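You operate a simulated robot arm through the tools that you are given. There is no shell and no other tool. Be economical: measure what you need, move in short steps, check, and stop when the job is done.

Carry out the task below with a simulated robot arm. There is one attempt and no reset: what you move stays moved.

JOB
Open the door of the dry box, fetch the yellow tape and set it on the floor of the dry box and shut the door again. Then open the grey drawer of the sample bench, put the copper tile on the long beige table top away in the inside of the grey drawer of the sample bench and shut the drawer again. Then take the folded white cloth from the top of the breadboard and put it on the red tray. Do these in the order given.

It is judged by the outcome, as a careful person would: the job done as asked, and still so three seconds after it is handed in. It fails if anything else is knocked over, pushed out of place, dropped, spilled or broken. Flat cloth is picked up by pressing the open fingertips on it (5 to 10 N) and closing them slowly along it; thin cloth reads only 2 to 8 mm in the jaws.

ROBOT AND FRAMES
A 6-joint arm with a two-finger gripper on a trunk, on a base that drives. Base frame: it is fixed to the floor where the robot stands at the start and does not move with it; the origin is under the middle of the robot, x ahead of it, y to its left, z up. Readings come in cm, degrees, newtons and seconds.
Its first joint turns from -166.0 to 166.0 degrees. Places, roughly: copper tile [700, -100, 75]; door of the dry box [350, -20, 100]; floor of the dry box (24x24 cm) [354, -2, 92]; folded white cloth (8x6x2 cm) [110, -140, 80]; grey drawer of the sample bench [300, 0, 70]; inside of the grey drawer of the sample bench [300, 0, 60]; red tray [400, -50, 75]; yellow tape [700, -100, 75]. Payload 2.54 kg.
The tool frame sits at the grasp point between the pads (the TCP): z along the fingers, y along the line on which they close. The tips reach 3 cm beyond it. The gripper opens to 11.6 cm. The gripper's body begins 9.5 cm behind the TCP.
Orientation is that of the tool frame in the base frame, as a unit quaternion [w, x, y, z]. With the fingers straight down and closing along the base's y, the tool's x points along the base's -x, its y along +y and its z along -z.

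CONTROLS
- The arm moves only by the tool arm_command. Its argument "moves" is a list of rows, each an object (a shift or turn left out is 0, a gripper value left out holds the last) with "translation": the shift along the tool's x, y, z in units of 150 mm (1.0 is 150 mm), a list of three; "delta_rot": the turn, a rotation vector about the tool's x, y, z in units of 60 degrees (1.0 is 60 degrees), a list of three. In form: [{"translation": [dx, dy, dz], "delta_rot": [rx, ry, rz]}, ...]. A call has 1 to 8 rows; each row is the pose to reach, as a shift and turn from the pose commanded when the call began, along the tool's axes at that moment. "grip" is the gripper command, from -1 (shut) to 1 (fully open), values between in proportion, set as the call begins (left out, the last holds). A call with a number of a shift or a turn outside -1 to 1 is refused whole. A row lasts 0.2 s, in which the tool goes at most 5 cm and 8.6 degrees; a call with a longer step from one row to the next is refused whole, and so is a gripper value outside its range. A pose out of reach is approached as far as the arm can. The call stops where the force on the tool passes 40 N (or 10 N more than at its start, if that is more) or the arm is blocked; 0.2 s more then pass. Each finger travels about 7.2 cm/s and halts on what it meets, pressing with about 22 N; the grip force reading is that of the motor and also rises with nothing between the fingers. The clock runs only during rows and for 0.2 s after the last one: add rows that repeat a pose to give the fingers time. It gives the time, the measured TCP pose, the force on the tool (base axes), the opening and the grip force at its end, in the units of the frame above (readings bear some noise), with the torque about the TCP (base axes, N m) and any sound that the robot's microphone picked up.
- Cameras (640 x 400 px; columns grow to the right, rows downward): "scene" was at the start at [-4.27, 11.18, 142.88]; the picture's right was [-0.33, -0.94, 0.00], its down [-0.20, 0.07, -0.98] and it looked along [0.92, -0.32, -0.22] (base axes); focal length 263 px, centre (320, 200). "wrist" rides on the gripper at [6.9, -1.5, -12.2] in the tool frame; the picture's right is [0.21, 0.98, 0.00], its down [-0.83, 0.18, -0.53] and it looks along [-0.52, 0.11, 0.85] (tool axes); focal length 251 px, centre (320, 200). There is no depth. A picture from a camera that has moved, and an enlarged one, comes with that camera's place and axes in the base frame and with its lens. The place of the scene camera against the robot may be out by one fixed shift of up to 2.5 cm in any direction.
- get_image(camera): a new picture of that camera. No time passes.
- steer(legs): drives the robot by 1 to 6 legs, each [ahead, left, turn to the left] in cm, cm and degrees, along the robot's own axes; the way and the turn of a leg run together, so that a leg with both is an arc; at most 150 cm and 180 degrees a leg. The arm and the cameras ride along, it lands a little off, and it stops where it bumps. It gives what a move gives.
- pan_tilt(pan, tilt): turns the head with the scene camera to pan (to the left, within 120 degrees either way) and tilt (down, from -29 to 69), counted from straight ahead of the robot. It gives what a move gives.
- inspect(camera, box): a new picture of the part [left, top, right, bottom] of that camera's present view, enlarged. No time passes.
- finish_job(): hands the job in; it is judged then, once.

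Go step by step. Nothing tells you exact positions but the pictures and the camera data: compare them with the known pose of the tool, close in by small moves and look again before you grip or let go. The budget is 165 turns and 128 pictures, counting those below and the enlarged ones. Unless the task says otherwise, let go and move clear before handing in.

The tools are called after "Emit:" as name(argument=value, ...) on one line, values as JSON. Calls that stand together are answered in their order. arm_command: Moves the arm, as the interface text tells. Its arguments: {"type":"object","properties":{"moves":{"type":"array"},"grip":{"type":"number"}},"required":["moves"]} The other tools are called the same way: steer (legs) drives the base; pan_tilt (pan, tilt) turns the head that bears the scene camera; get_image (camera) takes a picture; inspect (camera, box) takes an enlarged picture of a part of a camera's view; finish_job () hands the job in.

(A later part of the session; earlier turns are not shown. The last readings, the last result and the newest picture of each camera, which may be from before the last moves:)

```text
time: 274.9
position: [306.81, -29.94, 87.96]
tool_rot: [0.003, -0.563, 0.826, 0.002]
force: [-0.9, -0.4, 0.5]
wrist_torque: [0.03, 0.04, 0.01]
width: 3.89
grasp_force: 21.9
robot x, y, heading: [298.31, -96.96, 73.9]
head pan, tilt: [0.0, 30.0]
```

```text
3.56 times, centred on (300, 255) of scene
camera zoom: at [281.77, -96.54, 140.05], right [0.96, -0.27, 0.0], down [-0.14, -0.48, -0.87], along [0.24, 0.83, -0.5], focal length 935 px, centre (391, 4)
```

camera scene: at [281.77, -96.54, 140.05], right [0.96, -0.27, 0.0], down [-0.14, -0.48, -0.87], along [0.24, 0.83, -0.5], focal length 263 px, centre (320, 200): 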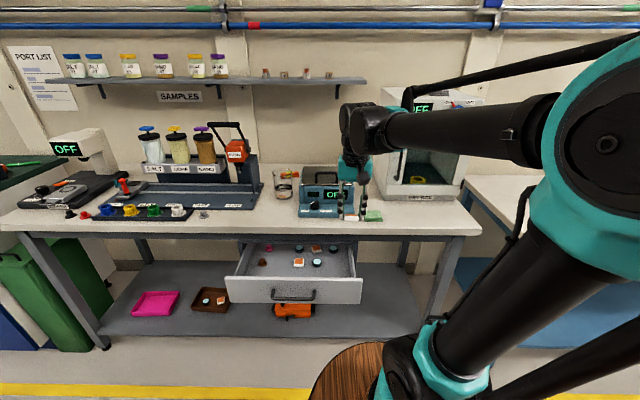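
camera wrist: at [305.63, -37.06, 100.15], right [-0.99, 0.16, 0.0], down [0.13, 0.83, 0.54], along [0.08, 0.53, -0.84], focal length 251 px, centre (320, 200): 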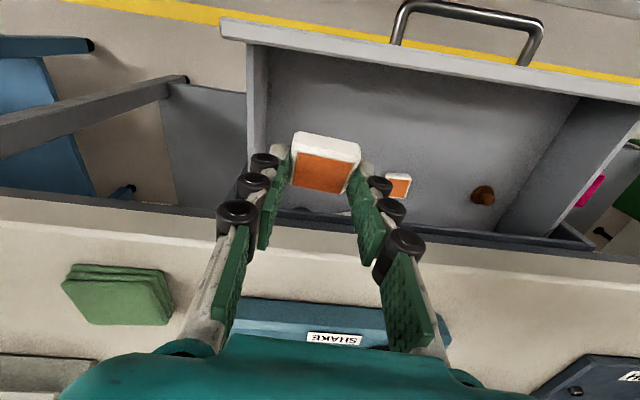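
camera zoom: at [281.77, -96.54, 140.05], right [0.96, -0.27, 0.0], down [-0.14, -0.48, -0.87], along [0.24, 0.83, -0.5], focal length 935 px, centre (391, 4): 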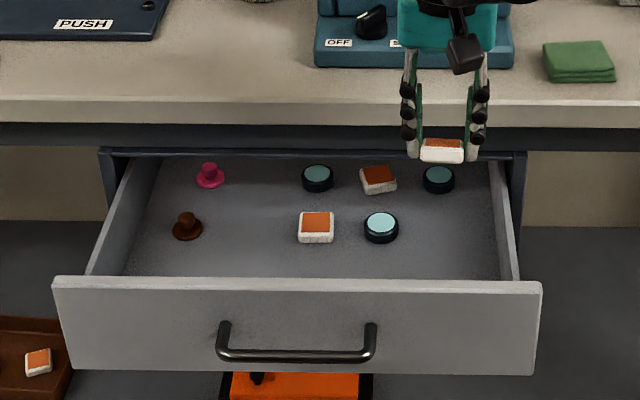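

The spot is free; the nearest objects lie deeper. I'll shift 3 cm inward for clearance and lower.

Emit:
arm_command(moves=[{"translation": [-0.2, 0, 0]}, {"translation": [-0.2, 0, 0.25]}, {"translation": [-0.2, 0, 0.5]}, {"translation": [-0.2, 0, 0.75]}, {"translation": [-0.2, 0, 1.0]}, {"translation": [-0.2, 0, 1.0]}])

Emit:
arm_command(moves=[{"translation": [0, 0, 0.05]}, {"translation": [0, 0, 0.1]}, {"translation": [0, 0, 0.15]}, {"translation": [0, 0, 0.2]}, {"translation": [0, 0, 0.25]}, {"translation": [0, 0, 0.3]}])

Emit:
get_image(camera="wrist")

```text
time: 276.0
position: [307.8, -26.98, 75.36]
tool_rot: [0.007, -0.564, 0.826, 0.006]
force: [-6.6, -19.1, 92.6]
wrist_torque: [5.46, -2.17, -0.11]
width: 3.88
grasp_force: 21.7
robot x, y, heading: [297.99, -97.14, 74.1]
head pan, tilt: [0.0, 30.0]
stopped in row 5: the force on the tool passed its limit at 205 N (the readings are from after the stop); the commanded pose is now the measured one
```

```text
time: 276.3
position: [307.91, -26.98, 75.27]
tool_rot: [0.007, -0.564, 0.825, 0.007]
force: [-3.0, -20.6, 78.2]
wrist_torque: [5.45, -0.32, 0.21]
width: 3.85
grasp_force: 21.6
robot x, y, heading: [298.03, -97.03, 74.2]
head pan, tilt: [0.0, 30.0]
stopped in row 1: the force on the tool passed its limit at 143 N (the readings are from after the stop); the commanded pose is now the measured one
```

```text
28 pictures are left
camera wrist: at [306.68, -34.18, 87.34], right [-0.99, 0.16, 0.0], down [0.13, 0.83, 0.55], along [0.09, 0.54, -0.84], focal length 251 px, centre (320, 200)
```

wrist: 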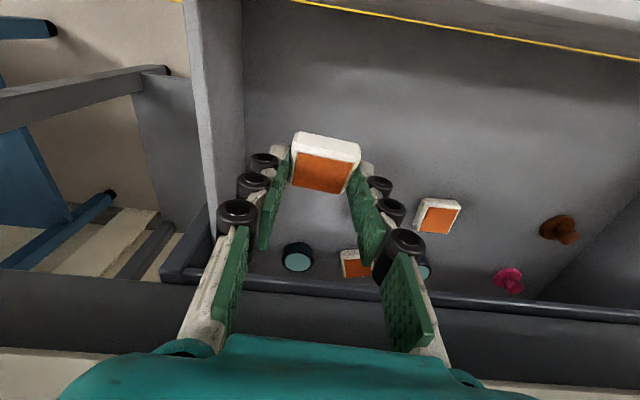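

The hand housing caught the bench's front edge. I'll lift, shift 5 cm back towards the drawer front and try again gently.

Emit:
arm_command(moves=[{"translation": [0, 0, -0.1]}, {"translation": [0, 0, -0.25]}, {"translation": [0.17, 0, -0.3]}, {"translation": [0.34, 0, -0.3]}, {"translation": [0.34, 0, -0.3]}])

Emit:
arm_command(moves=[{"translation": [0, 0, 0.08]}, {"translation": [0, 0, 0.16]}, {"translation": [0, 0, 0.24]}, {"translation": [0, 0, 0.32]}, {"translation": [0, 0, 0.4]}, {"translation": [0, 0, 0.48]}, {"translation": [0, 0, 0.54]}, {"translation": [0, 0, 0.6]}])

Emit:
get_image(camera="wrist")

Emit:
get_image(camera="scene")

```text
time: 277.5
position: [306.05, -31.45, 79.26]
tool_rot: [0.006, -0.563, 0.826, 0.005]
force: [0.1, -0.3, 0.2]
wrist_torque: [0.01, 0.0, 0.02]
width: 3.88
grasp_force: 22.1
robot x, y, heading: [298.3, -97.46, 73.8]
head pan, tilt: [0.0, 30.0]
```

```text
time: 279.3
position: [306.08, -31.5, 70.35]
tool_rot: [0.006, -0.564, 0.826, 0.004]
force: [-0.5, 0.6, -0.5]
wrist_torque: [-0.01, 0.01, 0.01]
width: 3.88
grasp_force: 22.0
robot x, y, heading: [297.86, -97.52, 74.0]
head pan, tilt: [0.0, 30.0]
```

```text
27 pictures are left
camera wrist: at [304.91, -38.58, 82.47], right [-0.99, 0.16, 0.0], down [0.13, 0.83, 0.55], along [0.09, 0.54, -0.84], focal length 251 px, centre (320, 200)
```

wrist: 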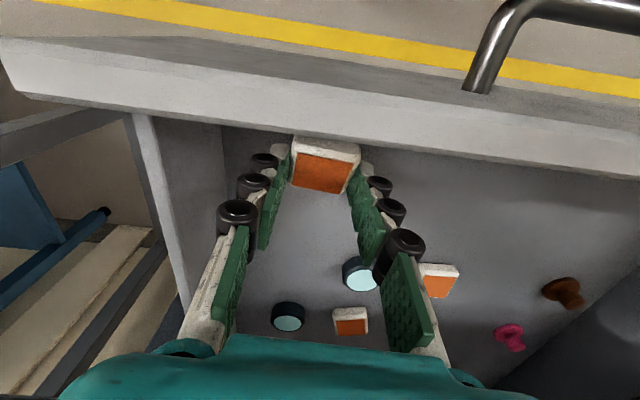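

```text
26 pictures are left
camera scene: at [281.77, -96.55, 140.05], right [0.96, -0.27, 0.0], down [-0.14, -0.48, -0.87], along [0.24, 0.83, -0.5], focal length 263 px, centre (320, 200)
```

scene: 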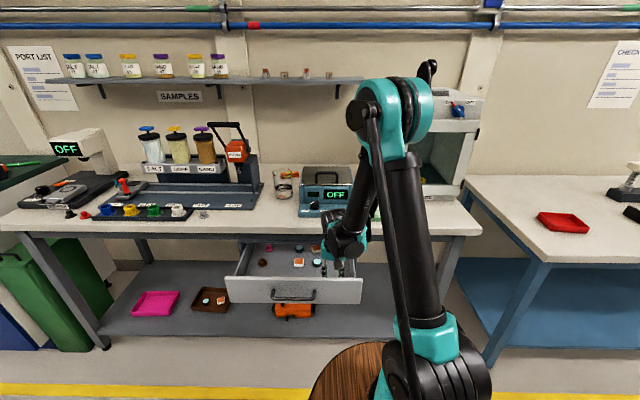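

Emit:
arm_command(moves=[{"translation": [-0.03, 0, 0.03]}, {"translation": [-0.03, 0, 0.06]}, {"translation": [-0.03, 0, 0.09]}, {"translation": [-0.03, 0, 0.12]}, {"translation": [-0.03, 0, 0.15]}, {"translation": [-0.03, 0, 0.18]}, {"translation": [-0.03, 0, 0.21]}, {"translation": [-0.03, 0, 0.24]}])

Emit:
get_image(camera="wrist")

```text
time: 281.0
position: [306.24, -31.05, 67.4]
tool_rot: [0.007, -0.563, 0.826, 0.005]
force: [-0.7, -1.4, 25.5]
wrist_torque: [-0.15, 0.04, -0.03]
width: 3.9
grasp_force: 22.1
robot x, y, heading: [298.18, -96.61, 73.9]
head pan, tilt: [0.0, 30.0]
stopped in row 8: the force on the tool passed its limit at 52 N (the readings are from after the stop); the commanded pose is now the measured one
```

```text
25 pictures are left
camera wrist: at [304.99, -38.16, 79.44], right [-0.99, 0.16, 0.0], down [0.13, 0.83, 0.55], along [0.09, 0.54, -0.84], focal length 251 px, centre (320, 200)
```

wrist: 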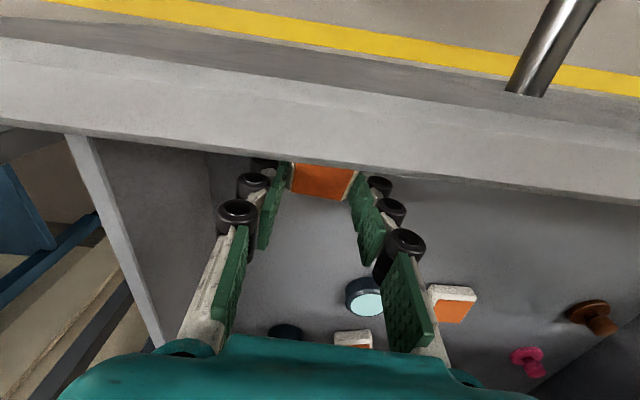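

Contact is straight under the tool, so the tile is on the drawer floor. Opening and lifting.

Emit:
arm_command(moves=[{}, {}, {}, {"translation": [0, 0, -0.15]}, {"translation": [0, 0, -0.4]}, {"translation": [0, 0, -0.7]}, {"translation": [0, 0, -1.0]}, {"translation": [0, 0, -1.0]}], grip=0.1)

Emit:
get_image(camera="wrist")

```text
time: 282.8
position: [306.29, -31.19, 82.35]
tool_rot: [0.007, -0.564, 0.826, 0.004]
force: [0.0, 0.1, 0.2]
wrist_torque: [0.02, -0.01, 0.0]
width: 6.4
grasp_force: 0.0
robot x, y, heading: [298.07, -96.99, 74.0]
head pan, tilt: [0.0, 30.0]
```

```text
24 pictures are left
camera wrist: at [305.08, -38.32, 94.47], right [-0.99, 0.16, 0.0], down [0.13, 0.83, 0.55], along [0.09, 0.54, -0.84], focal length 251 px, centre (320, 200)
```

wrist: 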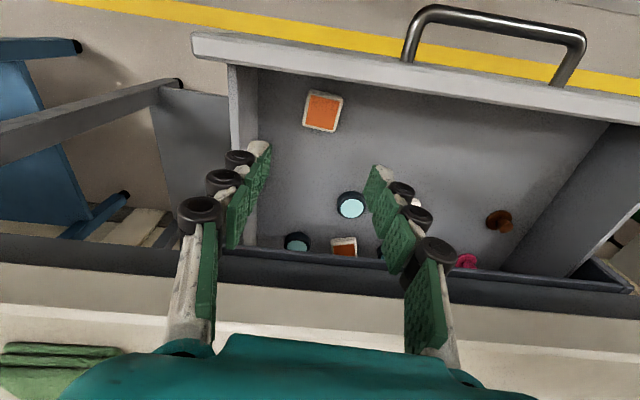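

The tile lies flat in the drawer. To shut the drawer I'll back up, centre on the handle and pitch the closed fist forward.

Emit:
steer(legs=[[-20, 12.5, -1.5]])

Emit:
arm_command(moves=[{"translation": [-0.1, 0, 0.06], "delta_rot": [0, -0.13, 0]}, {"translation": [-0.2, 0, 0.12], "delta_rot": [0, -0.26, 0]}, {"translation": [-0.3, 0, 0.2], "delta_rot": [0, -0.39, 0]}, {"translation": [-0.42, 0, 0.3], "delta_rot": [0, -0.52, 0]}, {"translation": [-0.5, 0, 0.45], "delta_rot": [0, -0.65, 0]}, {"translation": [-0.55, 0, 0.62], "delta_rot": [0, -0.65, 0]}, {"translation": [-0.55, 0, 0.62], "delta_rot": [0, -0.65, 0]}], grip=-1)

Emit:
get_image(camera="wrist")

```text
time: 284.5
position: [290.24, -47.36, 82.42]
tool_rot: [0.007, -0.552, 0.834, 0.004]
force: [-0.5, 0.2, -0.9]
wrist_torque: [0.01, 0.02, -0.01]
width: 6.4
grasp_force: 0.0
robot x, y, heading: [280.74, -112.96, 72.5]
head pan, tilt: [0.0, 30.0]
```

```text
time: 286.1
position: [293.49, -38.47, 75.24]
tool_rot: [0.284, -0.52, 0.783, 0.189]
force: [-0.3, -1.0, 1.0]
wrist_torque: [0.0, 0.0, 0.0]
width: 0.01
grasp_force: 22.5
out of reach, approached as far as the arm can: row 5, 6, 7
robot x, y, heading: [280.44, -113.06, 72.8]
head pan, tilt: [0.0, 30.0]
```

```text
23 pictures are left
camera wrist: at [289.81, -51.19, 80.12], right [-0.96, 0.23, -0.14], down [-0.05, 0.34, 0.94], along [0.26, 0.91, -0.31], focal length 251 px, centre (320, 200)
```

wrist: 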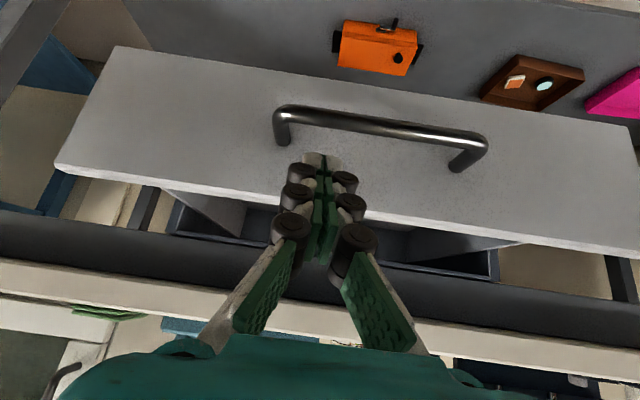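

Emit:
arm_command(moves=[{"delta_rot": [0, 0.1, 0]}, {"translation": [0.05, 0, 0.05], "delta_rot": [0, 0.2, 0]}, {"translation": [0.1, 0, 0.12], "delta_rot": [0, 0.22, 0]}, {"translation": [0.16, 0, 0.19], "delta_rot": [0, 0.22, 0]}, {"translation": [0.16, 0, 0.19], "delta_rot": [0, 0.22, 0]}])

Emit:
inspect(camera="scene", box=[230, 190, 410, 310])

```text
time: 287.0
position: [293.5, -38.32, 73.0]
tool_rot: [0.196, -0.537, 0.81, 0.131]
force: [-1.0, 0.2, 29.8]
wrist_torque: [0.24, 0.02, 0.0]
width: 0.6
grasp_force: 28.7
robot x, y, heading: [280.46, -113.25, 72.3]
head pan, tilt: [0.0, 30.0]
stopped in row 4: the force on the tool passed its limit at 90 N (the readings are from after the stop); the commanded pose is now the measured one
```

```text
3.33 times, centred on (320, 250) of scene
camera zoom: at [264.11, -112.3, 140.05], right [0.95, -0.3, 0.0], down [-0.15, -0.48, -0.87], along [0.26, 0.83, -0.5], focal length 876 px, centre (320, 33)
```

zoom: 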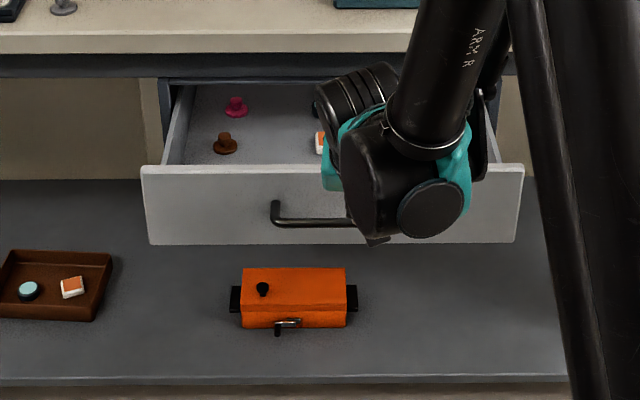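

The fist is resting on the bar. I'll draw back, lower in front of the bar and check before pushing.

Emit:
arm_command(moves=[{"translation": [0.1, 0, -0.12]}, {"translation": [0.24, 0, -0.2]}, {"translation": [0.3, 0, -0.08]}, {"translation": [0.36, 0, 0.03]}, {"translation": [0.404, 0, 0.13]}, {"translation": [0.404, 0, 0.13]}])

Emit:
get_image(camera="wrist")

```text
time: 288.4
position: [291.77, -40.7, 71.06]
tool_rot: [0.195, -0.538, 0.81, 0.13]
force: [0.6, 0.8, 1.2]
wrist_torque: [-0.01, 0.01, 0.01]
width: 0.0
grasp_force: 28.2
out of reach, approached as far as the arm can: row 4, 5, 6
robot x, y, heading: [280.51, -112.96, 72.2]
head pan, tilt: [0.0, 30.0]
```

```text
21 pictures are left
camera wrist: at [288.59, -52.19, 78.74], right [-0.97, 0.2, -0.1], down [0.03, 0.52, 0.85], along [0.22, 0.83, -0.52], focal length 251 px, centre (320, 200)
```

wrist: 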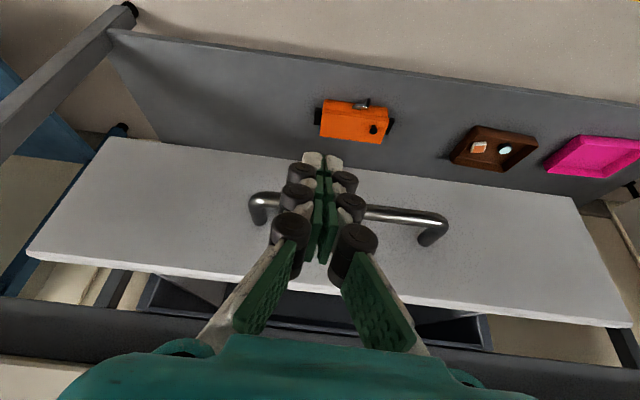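

Fingers stand in front of the bar. I'll push with the base driving forward.

Emit:
steer(legs=[[14, 0, 0]])

Emit:
get_image(camera="wrist")

```text
time: 289.7
position: [295.74, -27.47, 71.04]
tool_rot: [0.194, -0.538, 0.81, 0.129]
force: [0.8, -0.3, -0.9]
wrist_torque: [-0.04, 0.02, -0.01]
width: 0.02
grasp_force: 28.8
robot x, y, heading: [284.69, -99.95, 72.5]
head pan, tilt: [0.0, 30.0]
```

```text
20 pictures are left
camera wrist: at [292.64, -38.9, 78.75], right [-0.97, 0.2, -0.1], down [0.02, 0.52, 0.85], along [0.22, 0.83, -0.52], focal length 251 px, centre (320, 200)
```

wrist: 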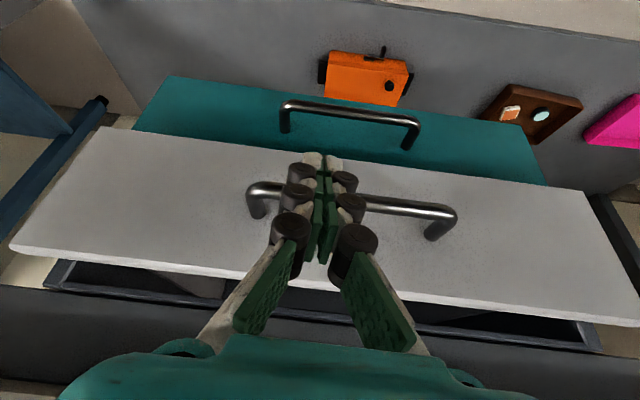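

Emit:
steer(legs=[[5.5, 0, 0]])

Emit:
get_image(camera="wrist")

```text
time: 290.6
position: [296.63, -24.66, 70.91]
tool_rot: [0.191, -0.539, 0.81, 0.126]
force: [-1.7, -1.9, -1.4]
wrist_torque: [-0.08, 0.0, 0.04]
width: 0.0
grasp_force: 28.4
robot x, y, heading: [285.58, -96.4, 72.9]
head pan, tilt: [0.0, 30.0]
stopped in leg 1: the force on the tool passed its limit at 70 N (the readings are from after the stop); the commanded pose is now the measured one
```

```text
19 pictures are left
camera wrist: at [293.55, -35.99, 78.77], right [-0.98, 0.2, -0.1], down [0.03, 0.53, 0.85], along [0.22, 0.82, -0.53], focal length 251 px, centre (320, 200)
```

wrist: 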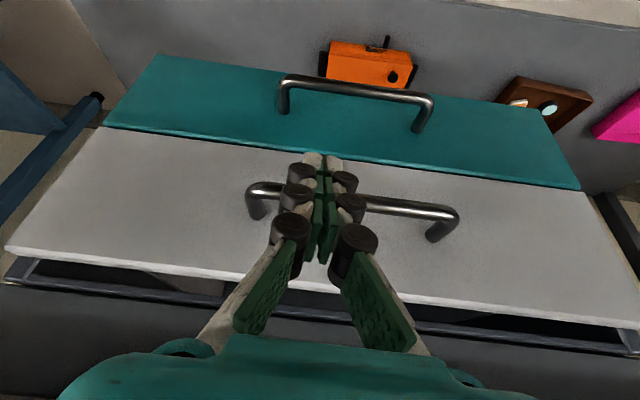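

Emit:
steer(legs=[[3, 0, 0]])

Emit:
inspect(camera="scene", box=[220, 190, 420, 320])

```text
time: 291.4
position: [296.68, -24.59, 70.75]
tool_rot: [0.185, -0.541, 0.811, 0.123]
force: [-0.9, -1.6, -1.3]
wrist_torque: [-0.04, -0.02, 0.03]
width: 0.02
grasp_force: 28.4
robot x, y, heading: [285.99, -95.71, 72.8]
head pan, tilt: [0.0, 30.0]
stopped in leg 1: the force on the tool passed its limit at 66 N (the readings are from after the stop); the commanded pose is now the measured one
```

```text
3.08 times, centred on (320, 255) of scene
camera zoom: at [269.51, -94.99, 140.05], right [0.95, -0.3, 0.0], down [-0.15, -0.48, -0.87], along [0.26, 0.83, -0.5], focal length 809 px, centre (320, 31)
```

zoom: 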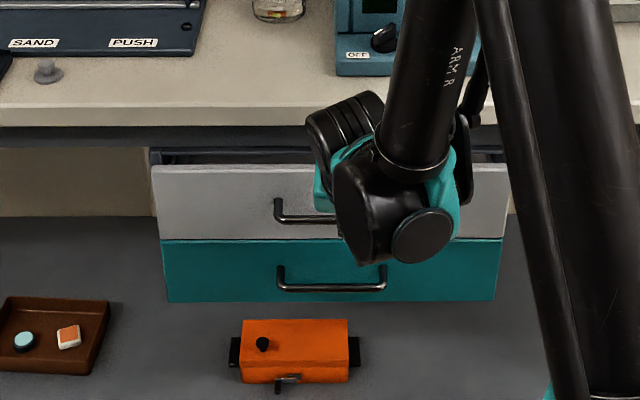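

The grey drawer is flush and won't go further, so it is shut. I'll withdraw, raise the tool and head for the cloth at the other end.

Emit:
steer(legs=[[-8, 0, 0]])

Emit:
arm_command(moves=[{"translation": [0, 0, -0.25]}, {"translation": [0, 0, -0.5], "delta_rot": [0, 0.1, 0]}, {"translation": [0, 0, -0.75], "delta_rot": [0, 0.2, 0]}, {"translation": [0, 0, -1.0], "delta_rot": [0, 0.3, 0]}, {"translation": [0.05, 0, -1.0], "delta_rot": [0, 0.42, 0]}, {"translation": [0.05, 0, -1.0], "delta_rot": [0, 0.42, 0]}])

Emit:
arm_command(moves=[{"translation": [0.2, 0, -0.25]}, {"translation": [0.4, 0, -0.5]}, {"translation": [0.6, 0, -0.75]}, {"translation": [0.8, 0, -1.0]}, {"translation": [0.8, 0, -1.0]}])

Emit:
steer(legs=[[8, 0, 0], [0, 0, -90], [-110, 0, 0]])

Emit:
pan_tilt(pan=-75, tilt=25)

Emit:
get_image(camera="scene")

```text
time: 292.4
position: [294.42, -32.1, 70.83]
tool_rot: [0.186, -0.54, 0.812, 0.122]
force: [-0.1, 0.3, 0.5]
wrist_torque: [-0.03, 0.03, -0.01]
width: 0.03
grasp_force: 28.4
robot x, y, heading: [283.2, -103.91, 72.6]
head pan, tilt: [0.0, 30.0]
```

```text
time: 293.8
position: [291.64, -38.99, 84.05]
tool_rot: [0.004, -0.554, 0.832, 0.002]
force: [-0.6, 0.3, -0.4]
wrist_torque: [0.01, -0.01, -0.03]
width: 0.0
grasp_force: 28.3
robot x, y, heading: [283.32, -103.53, 72.4]
head pan, tilt: [0.0, 30.0]
```

```text
time: 295.0
position: [286.85, -50.19, 98.78]
tool_rot: [0.004, -0.553, 0.833, 0.004]
force: [-0.3, -0.3, 0.4]
wrist_torque: [-0.01, -0.01, 0.01]
width: 0.0
grasp_force: 28.8
robot x, y, heading: [283.29, -103.6, 72.7]
head pan, tilt: [0.0, 30.0]
```

```text
time: 305.0
position: [238.81, -66.37, 98.85]
tool_rot: [0.005, 0.209, 0.978, -0.001]
force: [1.1, -0.2, -0.2]
wrist_torque: [0.01, -0.03, 0.01]
width: 0.01
grasp_force: 28.4
robot x, y, heading: [185.13, -61.62, -18.7]
head pan, tilt: [0.0, 30.0]
```

```text
time: 306.5
position: [238.92, -66.39, 98.7]
tool_rot: [0.006, 0.208, 0.978, -0.001]
force: [-0.3, -0.3, -0.2]
wrist_torque: [-0.04, 0.02, 0.01]
width: 0.02
grasp_force: 28.7
robot x, y, heading: [185.53, -61.79, -18.8]
head pan, tilt: [-75.0, 25.0]
```

```text
17 pictures are left
camera scene: at [177.27, -53.55, 140.84], right [-1.0, 0.06, 0.0], down [0.03, 0.42, -0.91], along [-0.06, -0.9, -0.42], focal length 263 px, centre (320, 200)
```

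scene: 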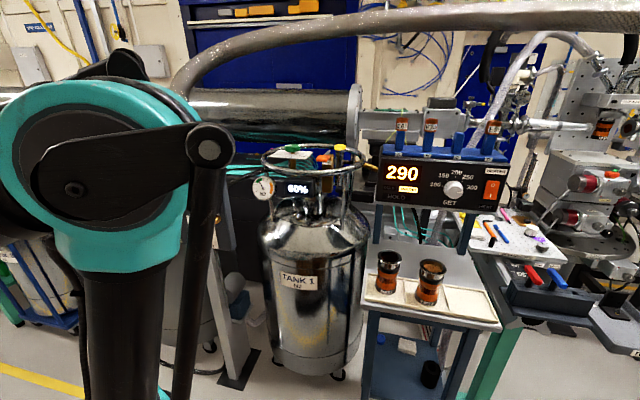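

Emit:
inspect(camera="scene", box=[430, 180, 640, 320])

```text
2.86 times, centred on (535, 250) of scene
camera zoom: at [177.27, -53.55, 140.84], right [-1.0, 0.06, 0.0], down [0.03, 0.42, -0.91], along [-0.06, -0.9, -0.42], focal length 751 px, centre (-294, 57)
```

zoom: 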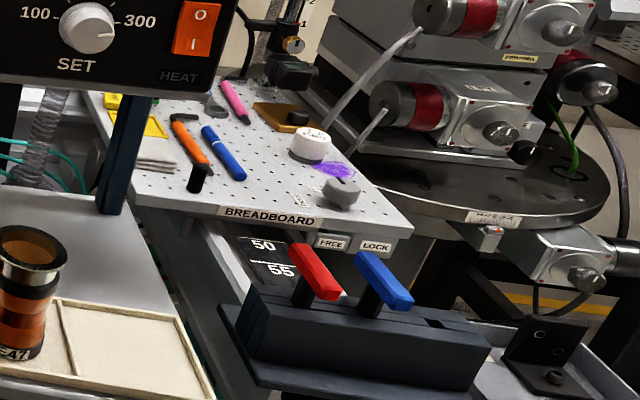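

The folded white cloth is at about (106, -142) on the near-left of the breadboard, beside a black post and close to the heater controller's leg. I'll reverse a bit and turn to face it, staying clear.

Emit:
steer(legs=[[-66, 3, 0], [0, 0, -88.5]])

Emit:
pan_tilt(pan=0, tilt=35)

Emit:
get_image(camera="scene")

Emit:
get_image(camera="wrist")

```text
time: 313.9
position: [121.88, -91.23, 98.7]
tool_rot: [0.003, 0.829, 0.56, -0.004]
force: [0.2, 0.0, 0.5]
wrist_torque: [-0.01, -0.01, 0.0]
width: 0.02
grasp_force: 28.5
robot x, y, heading: [124.8, -37.94, -106.9]
head pan, tilt: [-75.0, 25.0]
```

```text
time: 315.3
position: [121.98, -91.38, 98.76]
tool_rot: [0.004, 0.829, 0.559, -0.004]
force: [-0.9, 0.2, 0.1]
wrist_torque: [0.02, 0.0, -0.03]
width: 0.0
grasp_force: 28.6
robot x, y, heading: [124.51, -38.15, -106.5]
head pan, tilt: [0.0, 35.0]
```

```text
15 pictures are left
camera scene: at [138.8, -39.92, 139.27], right [-0.96, 0.29, 0.0], down [0.16, 0.55, -0.82], along [-0.23, -0.79, -0.57], focal length 263 px, centre (320, 200)
```

scene: 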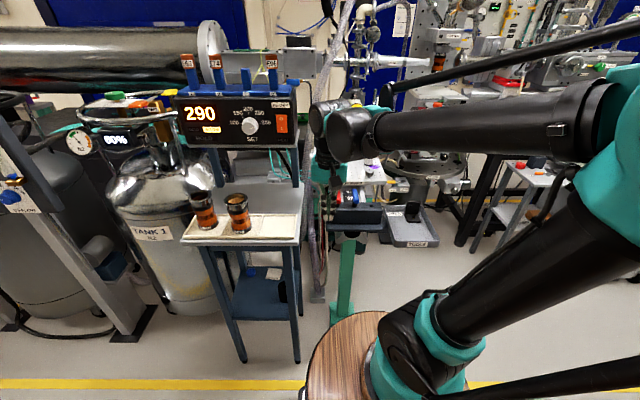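

```text
14 pictures are left
camera wrist: at [123.16, -84.34, 110.91], right [0.99, -0.17, 0.0], down [-0.14, -0.83, 0.54], along [-0.09, -0.53, -0.84], focal length 251 px, centre (320, 200)
```

wrist: 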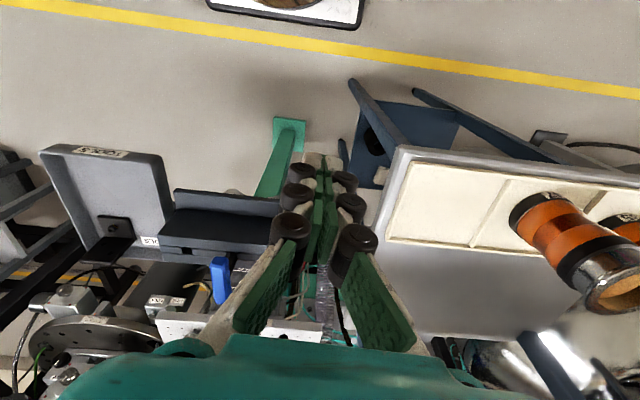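

The cloth needs an approach keeping clear of the cup table and controller. I'll shift right, go forward, and look with the wrist camera.

Emit:
steer(legs=[[0, -9, 0], [20, 0, 0]])

Emit:
get_image(camera="wrist")

```text
time: 317.6
position: [107.41, -107.31, 98.81]
tool_rot: [0.002, 0.83, 0.558, -0.005]
force: [-0.4, -0.4, -0.8]
wrist_torque: [-0.04, 0.03, 0.0]
width: 0.0
grasp_force: 28.5
robot x, y, heading: [110.55, -54.01, -106.8]
head pan, tilt: [0.0, 35.0]
```

```text
13 pictures are left
camera wrist: at [108.68, -100.33, 110.91], right [0.99, -0.17, 0.0], down [-0.14, -0.83, 0.54], along [-0.09, -0.53, -0.84], focal length 251 px, centre (320, 200)
```

wrist: 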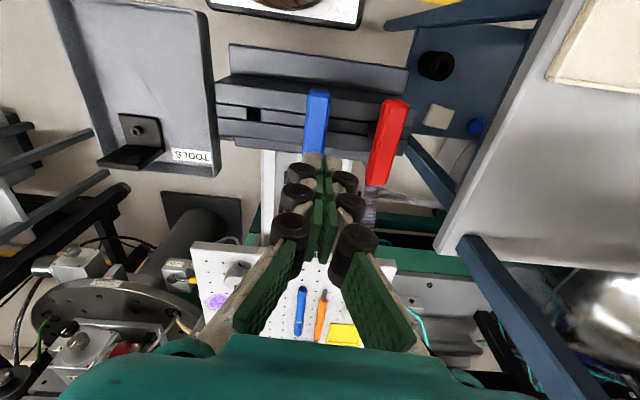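

Emit:
arm_command(moves=[{"translation": [-0.2, 0.07, 0]}, {"translation": [-0.4, 0.14, 0]}, {"translation": [-0.6, 0.21, 0]}, {"translation": [-0.81, 0.29, 0]}, {"translation": [-0.81, 0.29, 0]}], grip=0.6)

Emit:
arm_command(moves=[{"translation": [-0.2, 0.07, 0]}, {"translation": [-0.4, 0.14, 0]}, {"translation": [-0.6, 0.21, 0]}, {"translation": [-0.65, 0.25, 0]}, {"translation": [-0.65, 0.25, 0]}])

Emit:
get_image(camera="wrist")

```text
time: 318.8
position: [106.73, -120.37, 98.9]
tool_rot: [0.003, 0.83, 0.557, -0.005]
force: [-0.1, -0.4, 0.4]
wrist_torque: [0.0, 0.01, -0.01]
width: 9.29
grasp_force: 0.0
robot x, y, heading: [110.52, -54.18, -107.0]
head pan, tilt: [0.0, 35.0]
```

```text
time: 320.0
position: [106.45, -130.7, 98.87]
tool_rot: [0.003, 0.83, 0.558, -0.004]
force: [0.1, -0.5, -0.1]
wrist_torque: [0.02, -0.01, 0.0]
width: 9.28
grasp_force: 0.1
robot x, y, heading: [111.02, -53.92, -106.8]
head pan, tilt: [0.0, 35.0]
```

```text
12 pictures are left
camera wrist: at [107.75, -123.73, 111.01], right [0.99, -0.17, 0.0], down [-0.14, -0.83, 0.54], along [-0.09, -0.53, -0.84], focal length 251 px, centre (320, 200)
```

wrist: 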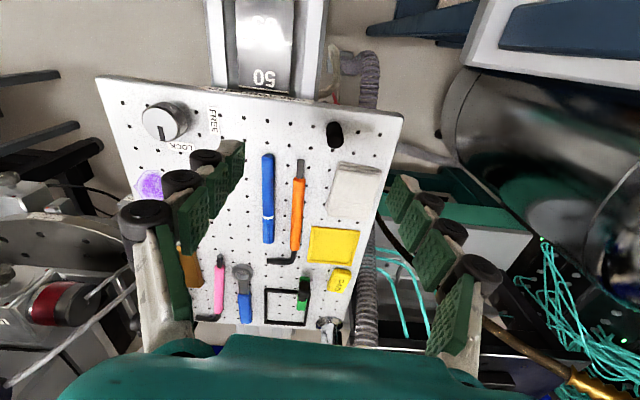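

The cloth is visible at about (109, -139), with a post in front and tools to its left. I'll hover right over it.

Emit:
arm_command(moves=[{"translation": [-0.14, 0.13, 0]}, {"translation": [-0.28, 0.26, 0.05]}, {"translation": [-0.427, 0.387, 0.15]}, {"translation": [-0.427, 0.387, 0.25]}, {"translation": [-0.427, 0.387, 0.25]}], grip=-0.15)

Emit:
get_image(camera="wrist")

```text
time: 321.2
position: [109.67, -138.95, 95.34]
tool_rot: [0.003, 0.83, 0.558, -0.005]
force: [-0.1, 0.7, -0.3]
wrist_torque: [0.02, 0.01, -0.01]
width: 4.9
grasp_force: 0.1
robot x, y, heading: [110.28, -53.79, -107.1]
head pan, tilt: [0.0, 35.0]
```

```text
11 pictures are left
camera wrist: at [110.87, -131.92, 107.38], right [0.99, -0.17, 0.0], down [-0.14, -0.83, 0.54], along [-0.09, -0.53, -0.84], focal length 251 px, centre (320, 200)
```

wrist: 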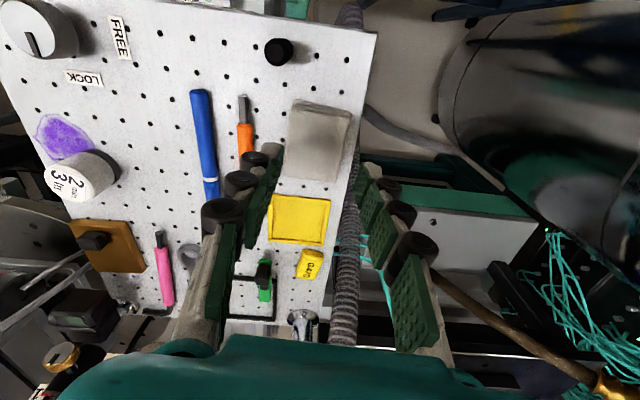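

Centred on the cloth. I'll narrow the fingers to 3 cm and lower gently onto it.

Emit:
arm_command(moves=[{"translation": [0, 0, 0.1]}, {"translation": [0, 0, 0.2]}, {"translation": [0, 0, 0.29]}, {"translation": [0, 0, 0.32]}, {"translation": [0, 0, 0.34]}], grip=-0.45)

Emit:
arm_command(moves=[{"translation": [0, 0, 0.015]}, {"translation": [0, 0, 0.03]}, {"translation": [0, 0, 0.045]}, {"translation": [0, 0, 0.06]}])

```text
time: 322.4
position: [109.43, -138.92, 90.24]
tool_rot: [0.003, 0.83, 0.558, -0.005]
force: [-0.7, 0.0, -0.1]
wrist_torque: [0.0, -0.01, 0.0]
width: 3.2
grasp_force: 0.1
robot x, y, heading: [110.24, -53.89, -107.0]
head pan, tilt: [0.0, 35.0]
```

```text
time: 323.4
position: [109.52, -138.87, 89.34]
tool_rot: [0.003, 0.83, 0.557, -0.005]
force: [-0.1, -0.3, -0.7]
wrist_torque: [0.01, -0.01, 0.0]
width: 3.17
grasp_force: 0.0
robot x, y, heading: [110.32, -53.87, -107.1]
head pan, tilt: [0.0, 35.0]
```

Emit:
arm_command(moves=[{"translation": [0, 0, 0.02]}, {"translation": [0, 0, 0.04]}, {"translation": [0, 0, 0.06]}, {"translation": [0, 0, 0.08]}])

Emit:
arm_command(moves=[{"translation": [0, 0, 0.015]}, {"translation": [0, 0, 0.03]}, {"translation": [0, 0, 0.045]}])

Emit:
get_image(camera="wrist")

```text
time: 324.4
position: [109.65, -138.92, 88.23]
tool_rot: [0.003, 0.83, 0.558, -0.006]
force: [0.2, -4.2, 43.4]
wrist_torque: [-0.05, 0.0, -0.04]
width: 3.43
grasp_force: 11.0
robot x, y, heading: [110.98, -54.01, -106.9]
head pan, tilt: [0.0, 35.0]
```

```text
time: 324.8
position: [109.47, -138.94, 88.44]
tool_rot: [0.004, 0.83, 0.558, -0.004]
force: [-4.7, 1.1, 39.7]
wrist_torque: [0.83, 1.01, 0.15]
width: 1.61
grasp_force: 17.1
robot x, y, heading: [110.39, -54.01, -106.5]
head pan, tilt: [0.0, 35.0]
stopped in row 1: the force on the tool passed its limit at 57 N (the readings are from after the stop); the commanded pose is now the measured one
```

```text
10 pictures are left
camera wrist: at [110.83, -131.83, 100.46], right [0.99, -0.17, 0.0], down [-0.14, -0.83, 0.54], along [-0.09, -0.54, -0.84], focal length 251 px, centre (320, 200)
```

wrist: 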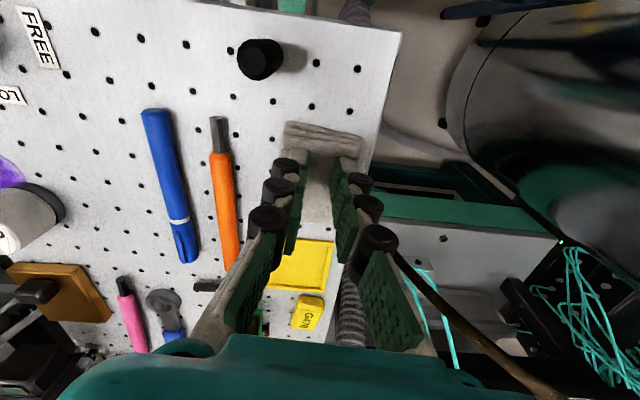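

Too firm (about 40 N). I'll ease up to a light press and check the force.

Emit:
arm_command(moves=[{"translation": [0, 0, -0.012]}, {"translation": [0, 0, -0.012]}])

```text
time: 325.4
position: [109.61, -139.07, 88.27]
tool_rot: [0.003, 0.83, 0.558, -0.005]
force: [0.3, 0.9, 10.8]
wrist_torque: [0.07, 0.02, 0.01]
width: 2.8
grasp_force: 0.0
robot x, y, heading: [110.32, -54.14, -107.2]
head pan, tilt: [0.0, 35.0]
```

About 10 N now. Closing slowly in steps, easing up slightly.

Emit:
arm_command(moves=[{"translation": [0, 0, -0.005]}, {"translation": [0, 0, -0.01]}], grip=-0.65)

Emit:
arm_command(moves=[{"translation": [0, 0, -0.005]}, {"translation": [0, 0, -0.01]}], grip=-0.82)

Emit:
arm_command(moves=[{}, {}, {}, {}], grip=-1)

```text
time: 326.0
position: [109.65, -138.91, 88.44]
tool_rot: [0.003, 0.83, 0.558, -0.005]
force: [-0.4, -0.9, 5.4]
wrist_torque: [0.01, -0.01, 0.0]
width: 2.0
grasp_force: 0.0
robot x, y, heading: [110.22, -54.48, -106.7]
head pan, tilt: [0.0, 35.0]
```

```text
time: 326.6
position: [109.56, -139.09, 88.49]
tool_rot: [0.003, 0.83, 0.558, -0.004]
force: [0.4, -0.1, -0.7]
wrist_torque: [0.01, 0.02, 0.01]
width: 1.06
grasp_force: 0.0
robot x, y, heading: [110.43, -54.32, -107.0]
head pan, tilt: [0.0, 35.0]
```

```text
time: 327.6
position: [109.59, -139.02, 88.55]
tool_rot: [0.002, 0.83, 0.557, -0.004]
force: [-0.3, -0.9, -0.4]
wrist_torque: [-0.02, 0.0, 0.01]
width: 0.0
grasp_force: 22.2
robot x, y, heading: [110.58, -53.73, -106.9]
head pan, tilt: [0.0, 35.0]
```

It slipped free. I'll reopen, press again and close without easing up.

Emit:
arm_command(moves=[{}, {}, {}, {"translation": [0, 0, 0.008]}, {"translation": [0, 0, 0.016]}, {"translation": [0, 0, 0.02]}, {"translation": [0, 0, 0.02]}], grip=-0.45)

```text
time: 329.2
position: [109.55, -138.89, 88.27]
tool_rot: [0.003, 0.83, 0.558, -0.004]
force: [-0.5, -2.7, 33.1]
wrist_torque: [0.0, -0.14, 0.06]
width: 3.4
grasp_force: 5.1
robot x, y, heading: [110.38, -54.04, -106.5]
head pan, tilt: [0.0, 35.0]
```

Emit:
arm_command(moves=[{"translation": [0, 0, -0.006]}, {"translation": [0, 0, -0.006]}])

Emit:
arm_command(moves=[{}, {}], grip=-0.6)

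Emit:
arm_command(moves=[{}, {}], grip=-0.72)

```text
time: 329.8
position: [109.54, -138.93, 88.33]
tool_rot: [0.004, 0.83, 0.558, -0.004]
force: [0.1, 0.7, 17.8]
wrist_torque: [0.08, 0.04, -0.01]
width: 3.25
grasp_force: 0.7
robot x, y, heading: [110.35, -53.71, -106.6]
head pan, tilt: [0.0, 35.0]
```

```text
time: 330.4
position: [109.61, -138.91, 88.34]
tool_rot: [0.003, 0.83, 0.558, -0.004]
force: [0.6, 2.4, 15.3]
wrist_torque: [0.08, 0.04, -0.02]
width: 2.4
grasp_force: 0.2
robot x, y, heading: [110.48, -54.03, -107.0]
head pan, tilt: [0.0, 35.0]
```

```text
time: 331.0
position: [109.56, -138.97, 88.35]
tool_rot: [0.004, 0.83, 0.558, -0.005]
force: [0.8, 1.4, 8.2]
wrist_torque: [0.07, 0.0, 0.01]
width: 1.52
grasp_force: 0.1
robot x, y, heading: [110.53, -54.04, -106.9]
head pan, tilt: [0.0, 35.0]
```

Emit:
arm_command(moves=[{"translation": [0, 0, 0.003]}, {"translation": [0, 0, 0.005]}], grip=-0.85)

Emit:
arm_command(moves=[{"translation": [0, 0, 0.002]}, {"translation": [0, 0, 0.003]}, {"translation": [0, 0, 0.003]}, {"translation": [0, 0, 0.003]}], grip=-1)

```text
time: 331.6
position: [109.56, -138.87, 88.22]
tool_rot: [0.003, 0.83, 0.558, -0.004]
force: [0.2, 2.1, 7.8]
wrist_torque: [0.11, -0.07, 0.0]
width: 0.73
grasp_force: 0.0
robot x, y, heading: [110.53, -53.85, -107.1]
head pan, tilt: [0.0, 35.0]
```

```text
time: 332.6
position: [109.63, -139.11, 88.23]
tool_rot: [0.003, 0.83, 0.558, -0.004]
force: [0.3, 0.1, 0.8]
wrist_torque: [0.01, 0.01, 0.02]
width: 0.01
grasp_force: 22.1
robot x, y, heading: [110.01, -54.32, -107.1]
head pan, tilt: [0.0, 35.0]
```

Still not held. I'll lift a little and look at how the cloth lies.

Emit:
arm_command(moves=[{"translation": [0, 0, -0.15]}, {"translation": [0, 0, -0.35]}, {"translation": [0, 0, -0.45]}, {"translation": [0, 0, -0.45]}], grip=0.45)

Emit:
inspect(camera="wrist", box=[200, 40, 440, 240])

```text
time: 333.6
position: [109.5, -138.92, 95.17]
tool_rot: [0.003, 0.83, 0.558, -0.005]
force: [-0.3, -0.1, 0.3]
wrist_torque: [-0.02, 0.02, -0.01]
width: 8.45
grasp_force: 0.0
robot x, y, heading: [109.99, -53.88, -107.0]
head pan, tilt: [0.0, 35.0]
```

```text
2.00 times, centred on (320, 140) of wrist
camera zoom: at [110.84, -131.86, 107.16], right [0.99, -0.17, 0.0], down [-0.14, -0.83, 0.54], along [-0.09, -0.53, -0.84], focal length 503 px, centre (320, 320)
```

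zoom: 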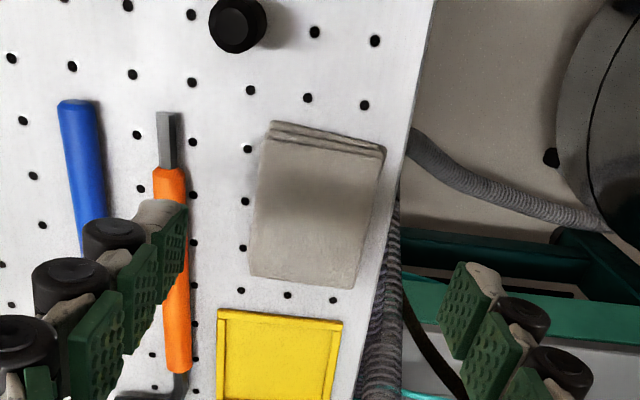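

The folded stack is intact, about 5.5 cm wide and 2 cm high. I'll straddle it and grip from its sides, aligned with it.

Emit:
arm_command(moves=[{"translation": [-0.02, 0, 0.1], "delta_rot": [0, 0, 0.06]}, {"translation": [-0.04, 0, 0.2], "delta_rot": [0, 0, 0.12]}, {"translation": [-0.04, 0, 0.3], "delta_rot": [0, 0, 0.12]}, {"translation": [-0.04, 0, 0.4], "delta_rot": [0, 0, 0.12]}, {"translation": [-0.04, 0, 0.47], "delta_rot": [0, 0, 0.12]}, {"translation": [-0.04, 0, 0.52], "delta_rot": [0, 0, 0.12]}, {"translation": [-0.04, 0, 0.54], "delta_rot": [0, 0, 0.12]}], grip=0.22)

Emit:
inspect(camera="wrist", box=[200, 40, 440, 240])

```text
time: 335.2
position: [109.3, -139.53, 86.74]
tool_rot: [0.003, 0.863, 0.505, -0.005]
force: [0.2, 0.4, 0.0]
wrist_torque: [-0.05, 0.01, 0.02]
width: 7.08
grasp_force: 0.0
robot x, y, heading: [110.44, -54.19, -107.0]
head pan, tilt: [0.0, 35.0]
```

```text
2.00 times, centred on (320, 140) of wrist
camera zoom: at [111.39, -132.76, 98.94], right [0.96, -0.29, 0.0], down [-0.25, -0.8, 0.54], along [-0.16, -0.52, -0.84], focal length 503 px, centre (320, 320)
```

zoom: 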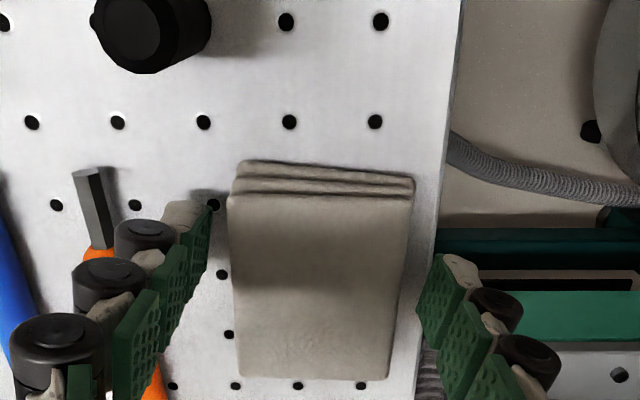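

Well aligned, with clear gaps both sides. Closing slowly.

Emit:
arm_command(moves=[{}, {}], grip=0.0)

Emit:
arm_command(moves=[{}, {}], grip=-0.25)

Emit:
arm_command(moves=[{}, {}, {}], grip=-0.6)

```text
time: 335.8
position: [109.14, -139.56, 86.84]
tool_rot: [0.002, 0.864, 0.504, -0.006]
force: [-0.1, -0.6, -0.5]
wrist_torque: [-0.02, -0.02, -0.01]
width: 5.85
grasp_force: 0.2
robot x, y, heading: [110.16, -53.83, -107.2]
head pan, tilt: [0.0, 35.0]
```

```text
time: 336.4
position: [109.36, -139.59, 86.87]
tool_rot: [0.002, 0.864, 0.504, -0.004]
force: [-0.5, -1.2, 2.1]
wrist_torque: [0.01, 0.0, 0.1]
width: 5.67
grasp_force: 22.3
robot x, y, heading: [110.13, -54.02, -107.0]
head pan, tilt: [0.0, 35.0]
```

```text
time: 337.2
position: [109.24, -139.6, 86.78]
tool_rot: [0.003, 0.863, 0.504, -0.005]
force: [-0.8, 0.4, 2.7]
wrist_torque: [-0.03, -0.02, 0.08]
width: 5.65
grasp_force: 21.5
robot x, y, heading: [110.03, -53.81, -107.0]
head pan, tilt: [0.0, 35.0]
```

Held at 5.65 cm by its sides. Lifting.

Emit:
arm_command(moves=[{"translation": [0, 0, -0.05]}, {"translation": [0, 0, -0.15]}, {"translation": [0, 0, -0.35]}, {"translation": [0, 0, -0.6]}, {"translation": [0, 0, -0.8]}, {"translation": [0, 0, -0.8]}], grip=-1)

Emit:
get_image(camera="wrist")

```text
time: 338.6
position: [109.52, -139.64, 99.07]
tool_rot: [0.002, 0.863, 0.505, -0.005]
force: [0.2, -0.7, 0.2]
wrist_torque: [-0.01, 0.04, -0.01]
width: 5.63
grasp_force: 22.2
robot x, y, heading: [110.35, -53.99, -107.0]
head pan, tilt: [0.0, 35.0]
```

```text
7 pictures are left
camera wrist: at [111.56, -132.67, 111.06], right [0.96, -0.29, 0.0], down [-0.25, -0.8, 0.54], along [-0.16, -0.52, -0.84], focal length 251 px, centre (320, 200)
```

wrist: 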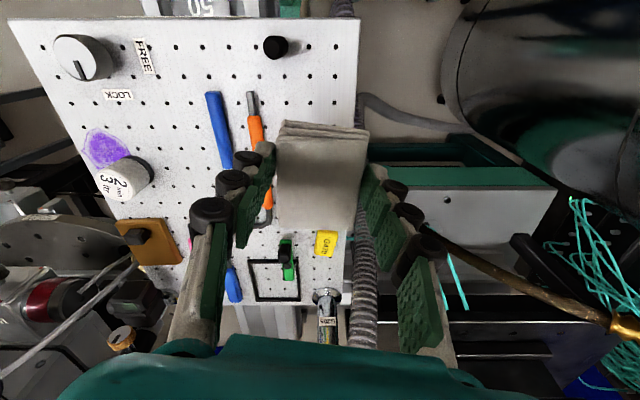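

Cloth held. I'll shift away from the controller, then retract the arm and back off.

Emit:
arm_command(moves=[{"translation": [0, -0.2, 0]}, {"translation": [0, -0.4, -0.1]}, {"translation": [0.25, -0.46, -0.2]}, {"translation": [0.5, -0.52, -0.2]}, {"translation": [0.75, -0.58, -0.2]}, {"translation": [0.95, -0.62, -0.2]}, {"translation": [0.95, -0.62, -0.2]}])

Emit:
arm_command(moves=[{"translation": [0.25, -0.06, 0]}, {"translation": [0.5, -0.12, 0]}, {"translation": [0.7, -0.16, 0]}, {"translation": [0.7, -0.16, 0]}])

Emit:
steer(legs=[[-20, 0, 0], [0, 0, 89.5]])

```text
time: 340.2
position: [108.31, -122.49, 101.52]
tool_rot: [0.002, 0.863, 0.505, -0.004]
force: [0.2, 0.2, 0.4]
wrist_torque: [0.02, 0.03, 0.03]
width: 5.59
grasp_force: 21.4
robot x, y, heading: [110.49, -54.0, -106.7]
head pan, tilt: [0.0, 35.0]
```

```text
time: 341.2
position: [111.45, -112.16, 101.85]
tool_rot: [0.002, 0.863, 0.505, -0.004]
force: [0.7, -0.2, -0.3]
wrist_torque: [0.0, -0.02, -0.02]
width: 5.56
grasp_force: 21.8
robot x, y, heading: [110.34, -53.82, -106.7]
head pan, tilt: [0.0, 35.0]
```

```text
time: 346.6
position: [174.66, -33.7, 101.75]
tool_rot: [0.006, 0.258, 0.966, -0.001]
force: [-0.7, -0.9, -0.9]
wrist_torque: [0.02, 0.0, 0.0]
width: 5.44
grasp_force: 22.3
robot x, y, heading: [116.42, -34.32, -17.3]
head pan, tilt: [0.0, 35.0]
```

Now to the red tray, estimated at (399.5, -40, ~80). Driving there and turning to face it.

Emit:
steer(legs=[[145, 0, 0], [144, 0, 0], [0, 0, 89.5]])

Emit:
get_image(camera="wrist")

```text
time: 364.2
position: [390.7, -58.13, 101.78]
tool_rot: [0.005, -0.487, 0.873, 0.002]
force: [-0.2, -0.6, -0.2]
wrist_torque: [0.0, 0.03, 0.03]
width: 5.36
grasp_force: 21.4
robot x, y, heading: [389.48, -116.17, 70.9]
head pan, tilt: [0.0, 35.0]
```

```text
6 pictures are left
camera wrist: at [388.33, -64.96, 113.77], right [-0.94, 0.33, 0.0], down [0.28, 0.79, 0.54], along [0.18, 0.51, -0.84], focal length 251 px, centre (320, 200)
```

wrist: 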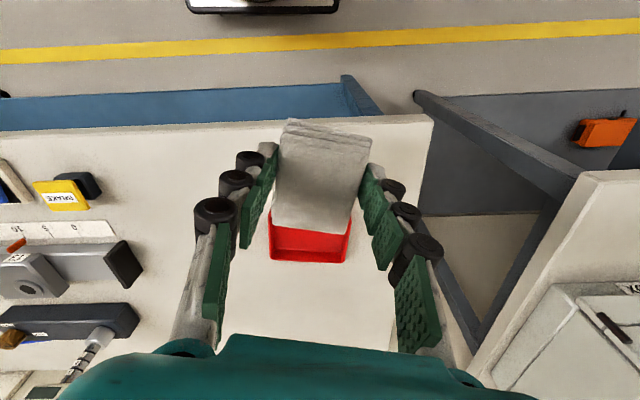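

The tray is just ahead. I'll move over it and take a closer look.

Emit:
arm_command(moves=[{"translation": [-0.2, 0.02, 0]}, {"translation": [-0.4, 0.04, 0]}, {"translation": [-0.6, 0.06, 0]}, {"translation": [-0.8, 0.08, 0]}, {"translation": [-0.95, 0.1, 0]}, {"translation": [-0.95, 0.1, 0]}])

Emit:
arm_command(moves=[{"translation": [-0.2, 0.02, 0.1]}, {"translation": [-0.4, 0.04, 0.25]}, {"translation": [-0.49, 0.04, 0.45]}, {"translation": [-0.49, 0.04, 0.6]}, {"translation": [-0.49, 0.04, 0.6]}])

Emit:
get_image(camera="wrist")

Emit:
get_image(camera="scene")

```text
time: 365.6
position: [397.09, -45.19, 101.83]
tool_rot: [0.005, -0.488, 0.873, 0.003]
force: [0.5, -0.3, -0.5]
wrist_torque: [0.01, 0.04, -0.01]
width: 5.36
grasp_force: 21.7
robot x, y, heading: [389.31, -116.56, 70.7]
head pan, tilt: [0.0, 35.0]
```

```text
time: 366.8
position: [400.19, -38.48, 92.86]
tool_rot: [0.005, -0.487, 0.873, 0.002]
force: [-0.9, 0.7, -0.5]
wrist_torque: [-0.02, -0.01, -0.03]
width: 5.35
grasp_force: 22.3
robot x, y, heading: [389.62, -115.89, 70.5]
head pan, tilt: [0.0, 35.0]
```

```text
5 pictures are left
camera wrist: at [397.86, -45.27, 104.96], right [-0.94, 0.33, 0.0], down [0.28, 0.79, 0.54], along [0.18, 0.51, -0.84], focal length 251 px, centre (320, 200)
```

wrist: 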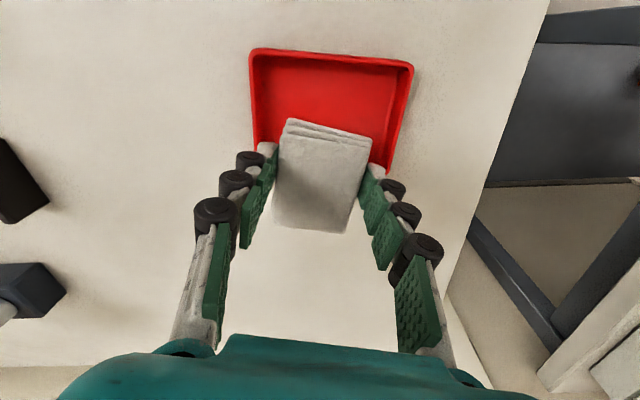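

```text
4 pictures are left
camera scene: at [373.21, -115.19, 139.27], right [0.94, -0.33, 0.0], down [-0.19, -0.54, -0.82], along [0.27, 0.77, -0.57], focal length 263 px, centre (320, 200)
```

scene: 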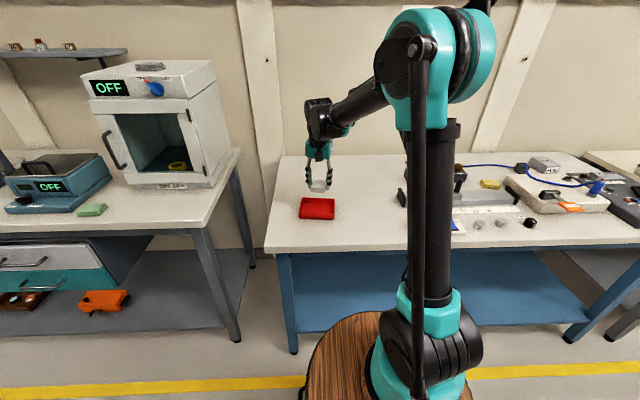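

Tray centre works out at (399.6, -39.2), and it is aligned with the cloth. I'll pull back 1.5 cm and lower.

Emit:
arm_command(moves=[{"translation": [0.1, 0.01, 0.05]}, {"translation": [0.1, 0.01, 0.15]}, {"translation": [0.1, 0.01, 0.25]}, {"translation": [0.1, 0.01, 0.35]}, {"translation": [0.1, 0.01, 0.42]}, {"translation": [0.1, 0.01, 0.48]}, {"translation": [0.1, 0.01, 0.48]}])

Emit:
arm_command(moves=[{"translation": [0, 0, 0.02]}, {"translation": [0, 0, 0.04]}, {"translation": [0, 0, 0.06]}, {"translation": [0, 0, 0.08]}])

```text
time: 368.4
position: [399.56, -39.66, 85.66]
tool_rot: [0.005, -0.487, 0.874, 0.003]
force: [0.2, 0.1, -0.4]
wrist_torque: [0.02, 0.02, 0.01]
width: 5.37
grasp_force: 21.9
robot x, y, heading: [389.8, -116.62, 70.9]
head pan, tilt: [0.0, 35.0]
```

```text
time: 369.4
position: [399.55, -39.67, 84.52]
tool_rot: [0.005, -0.487, 0.874, 0.003]
force: [0.6, 0.3, 0.0]
wrist_torque: [0.0, -0.02, -0.01]
width: 5.37
grasp_force: 22.0
robot x, y, heading: [389.23, -116.4, 70.9]
head pan, tilt: [0.0, 35.0]
```

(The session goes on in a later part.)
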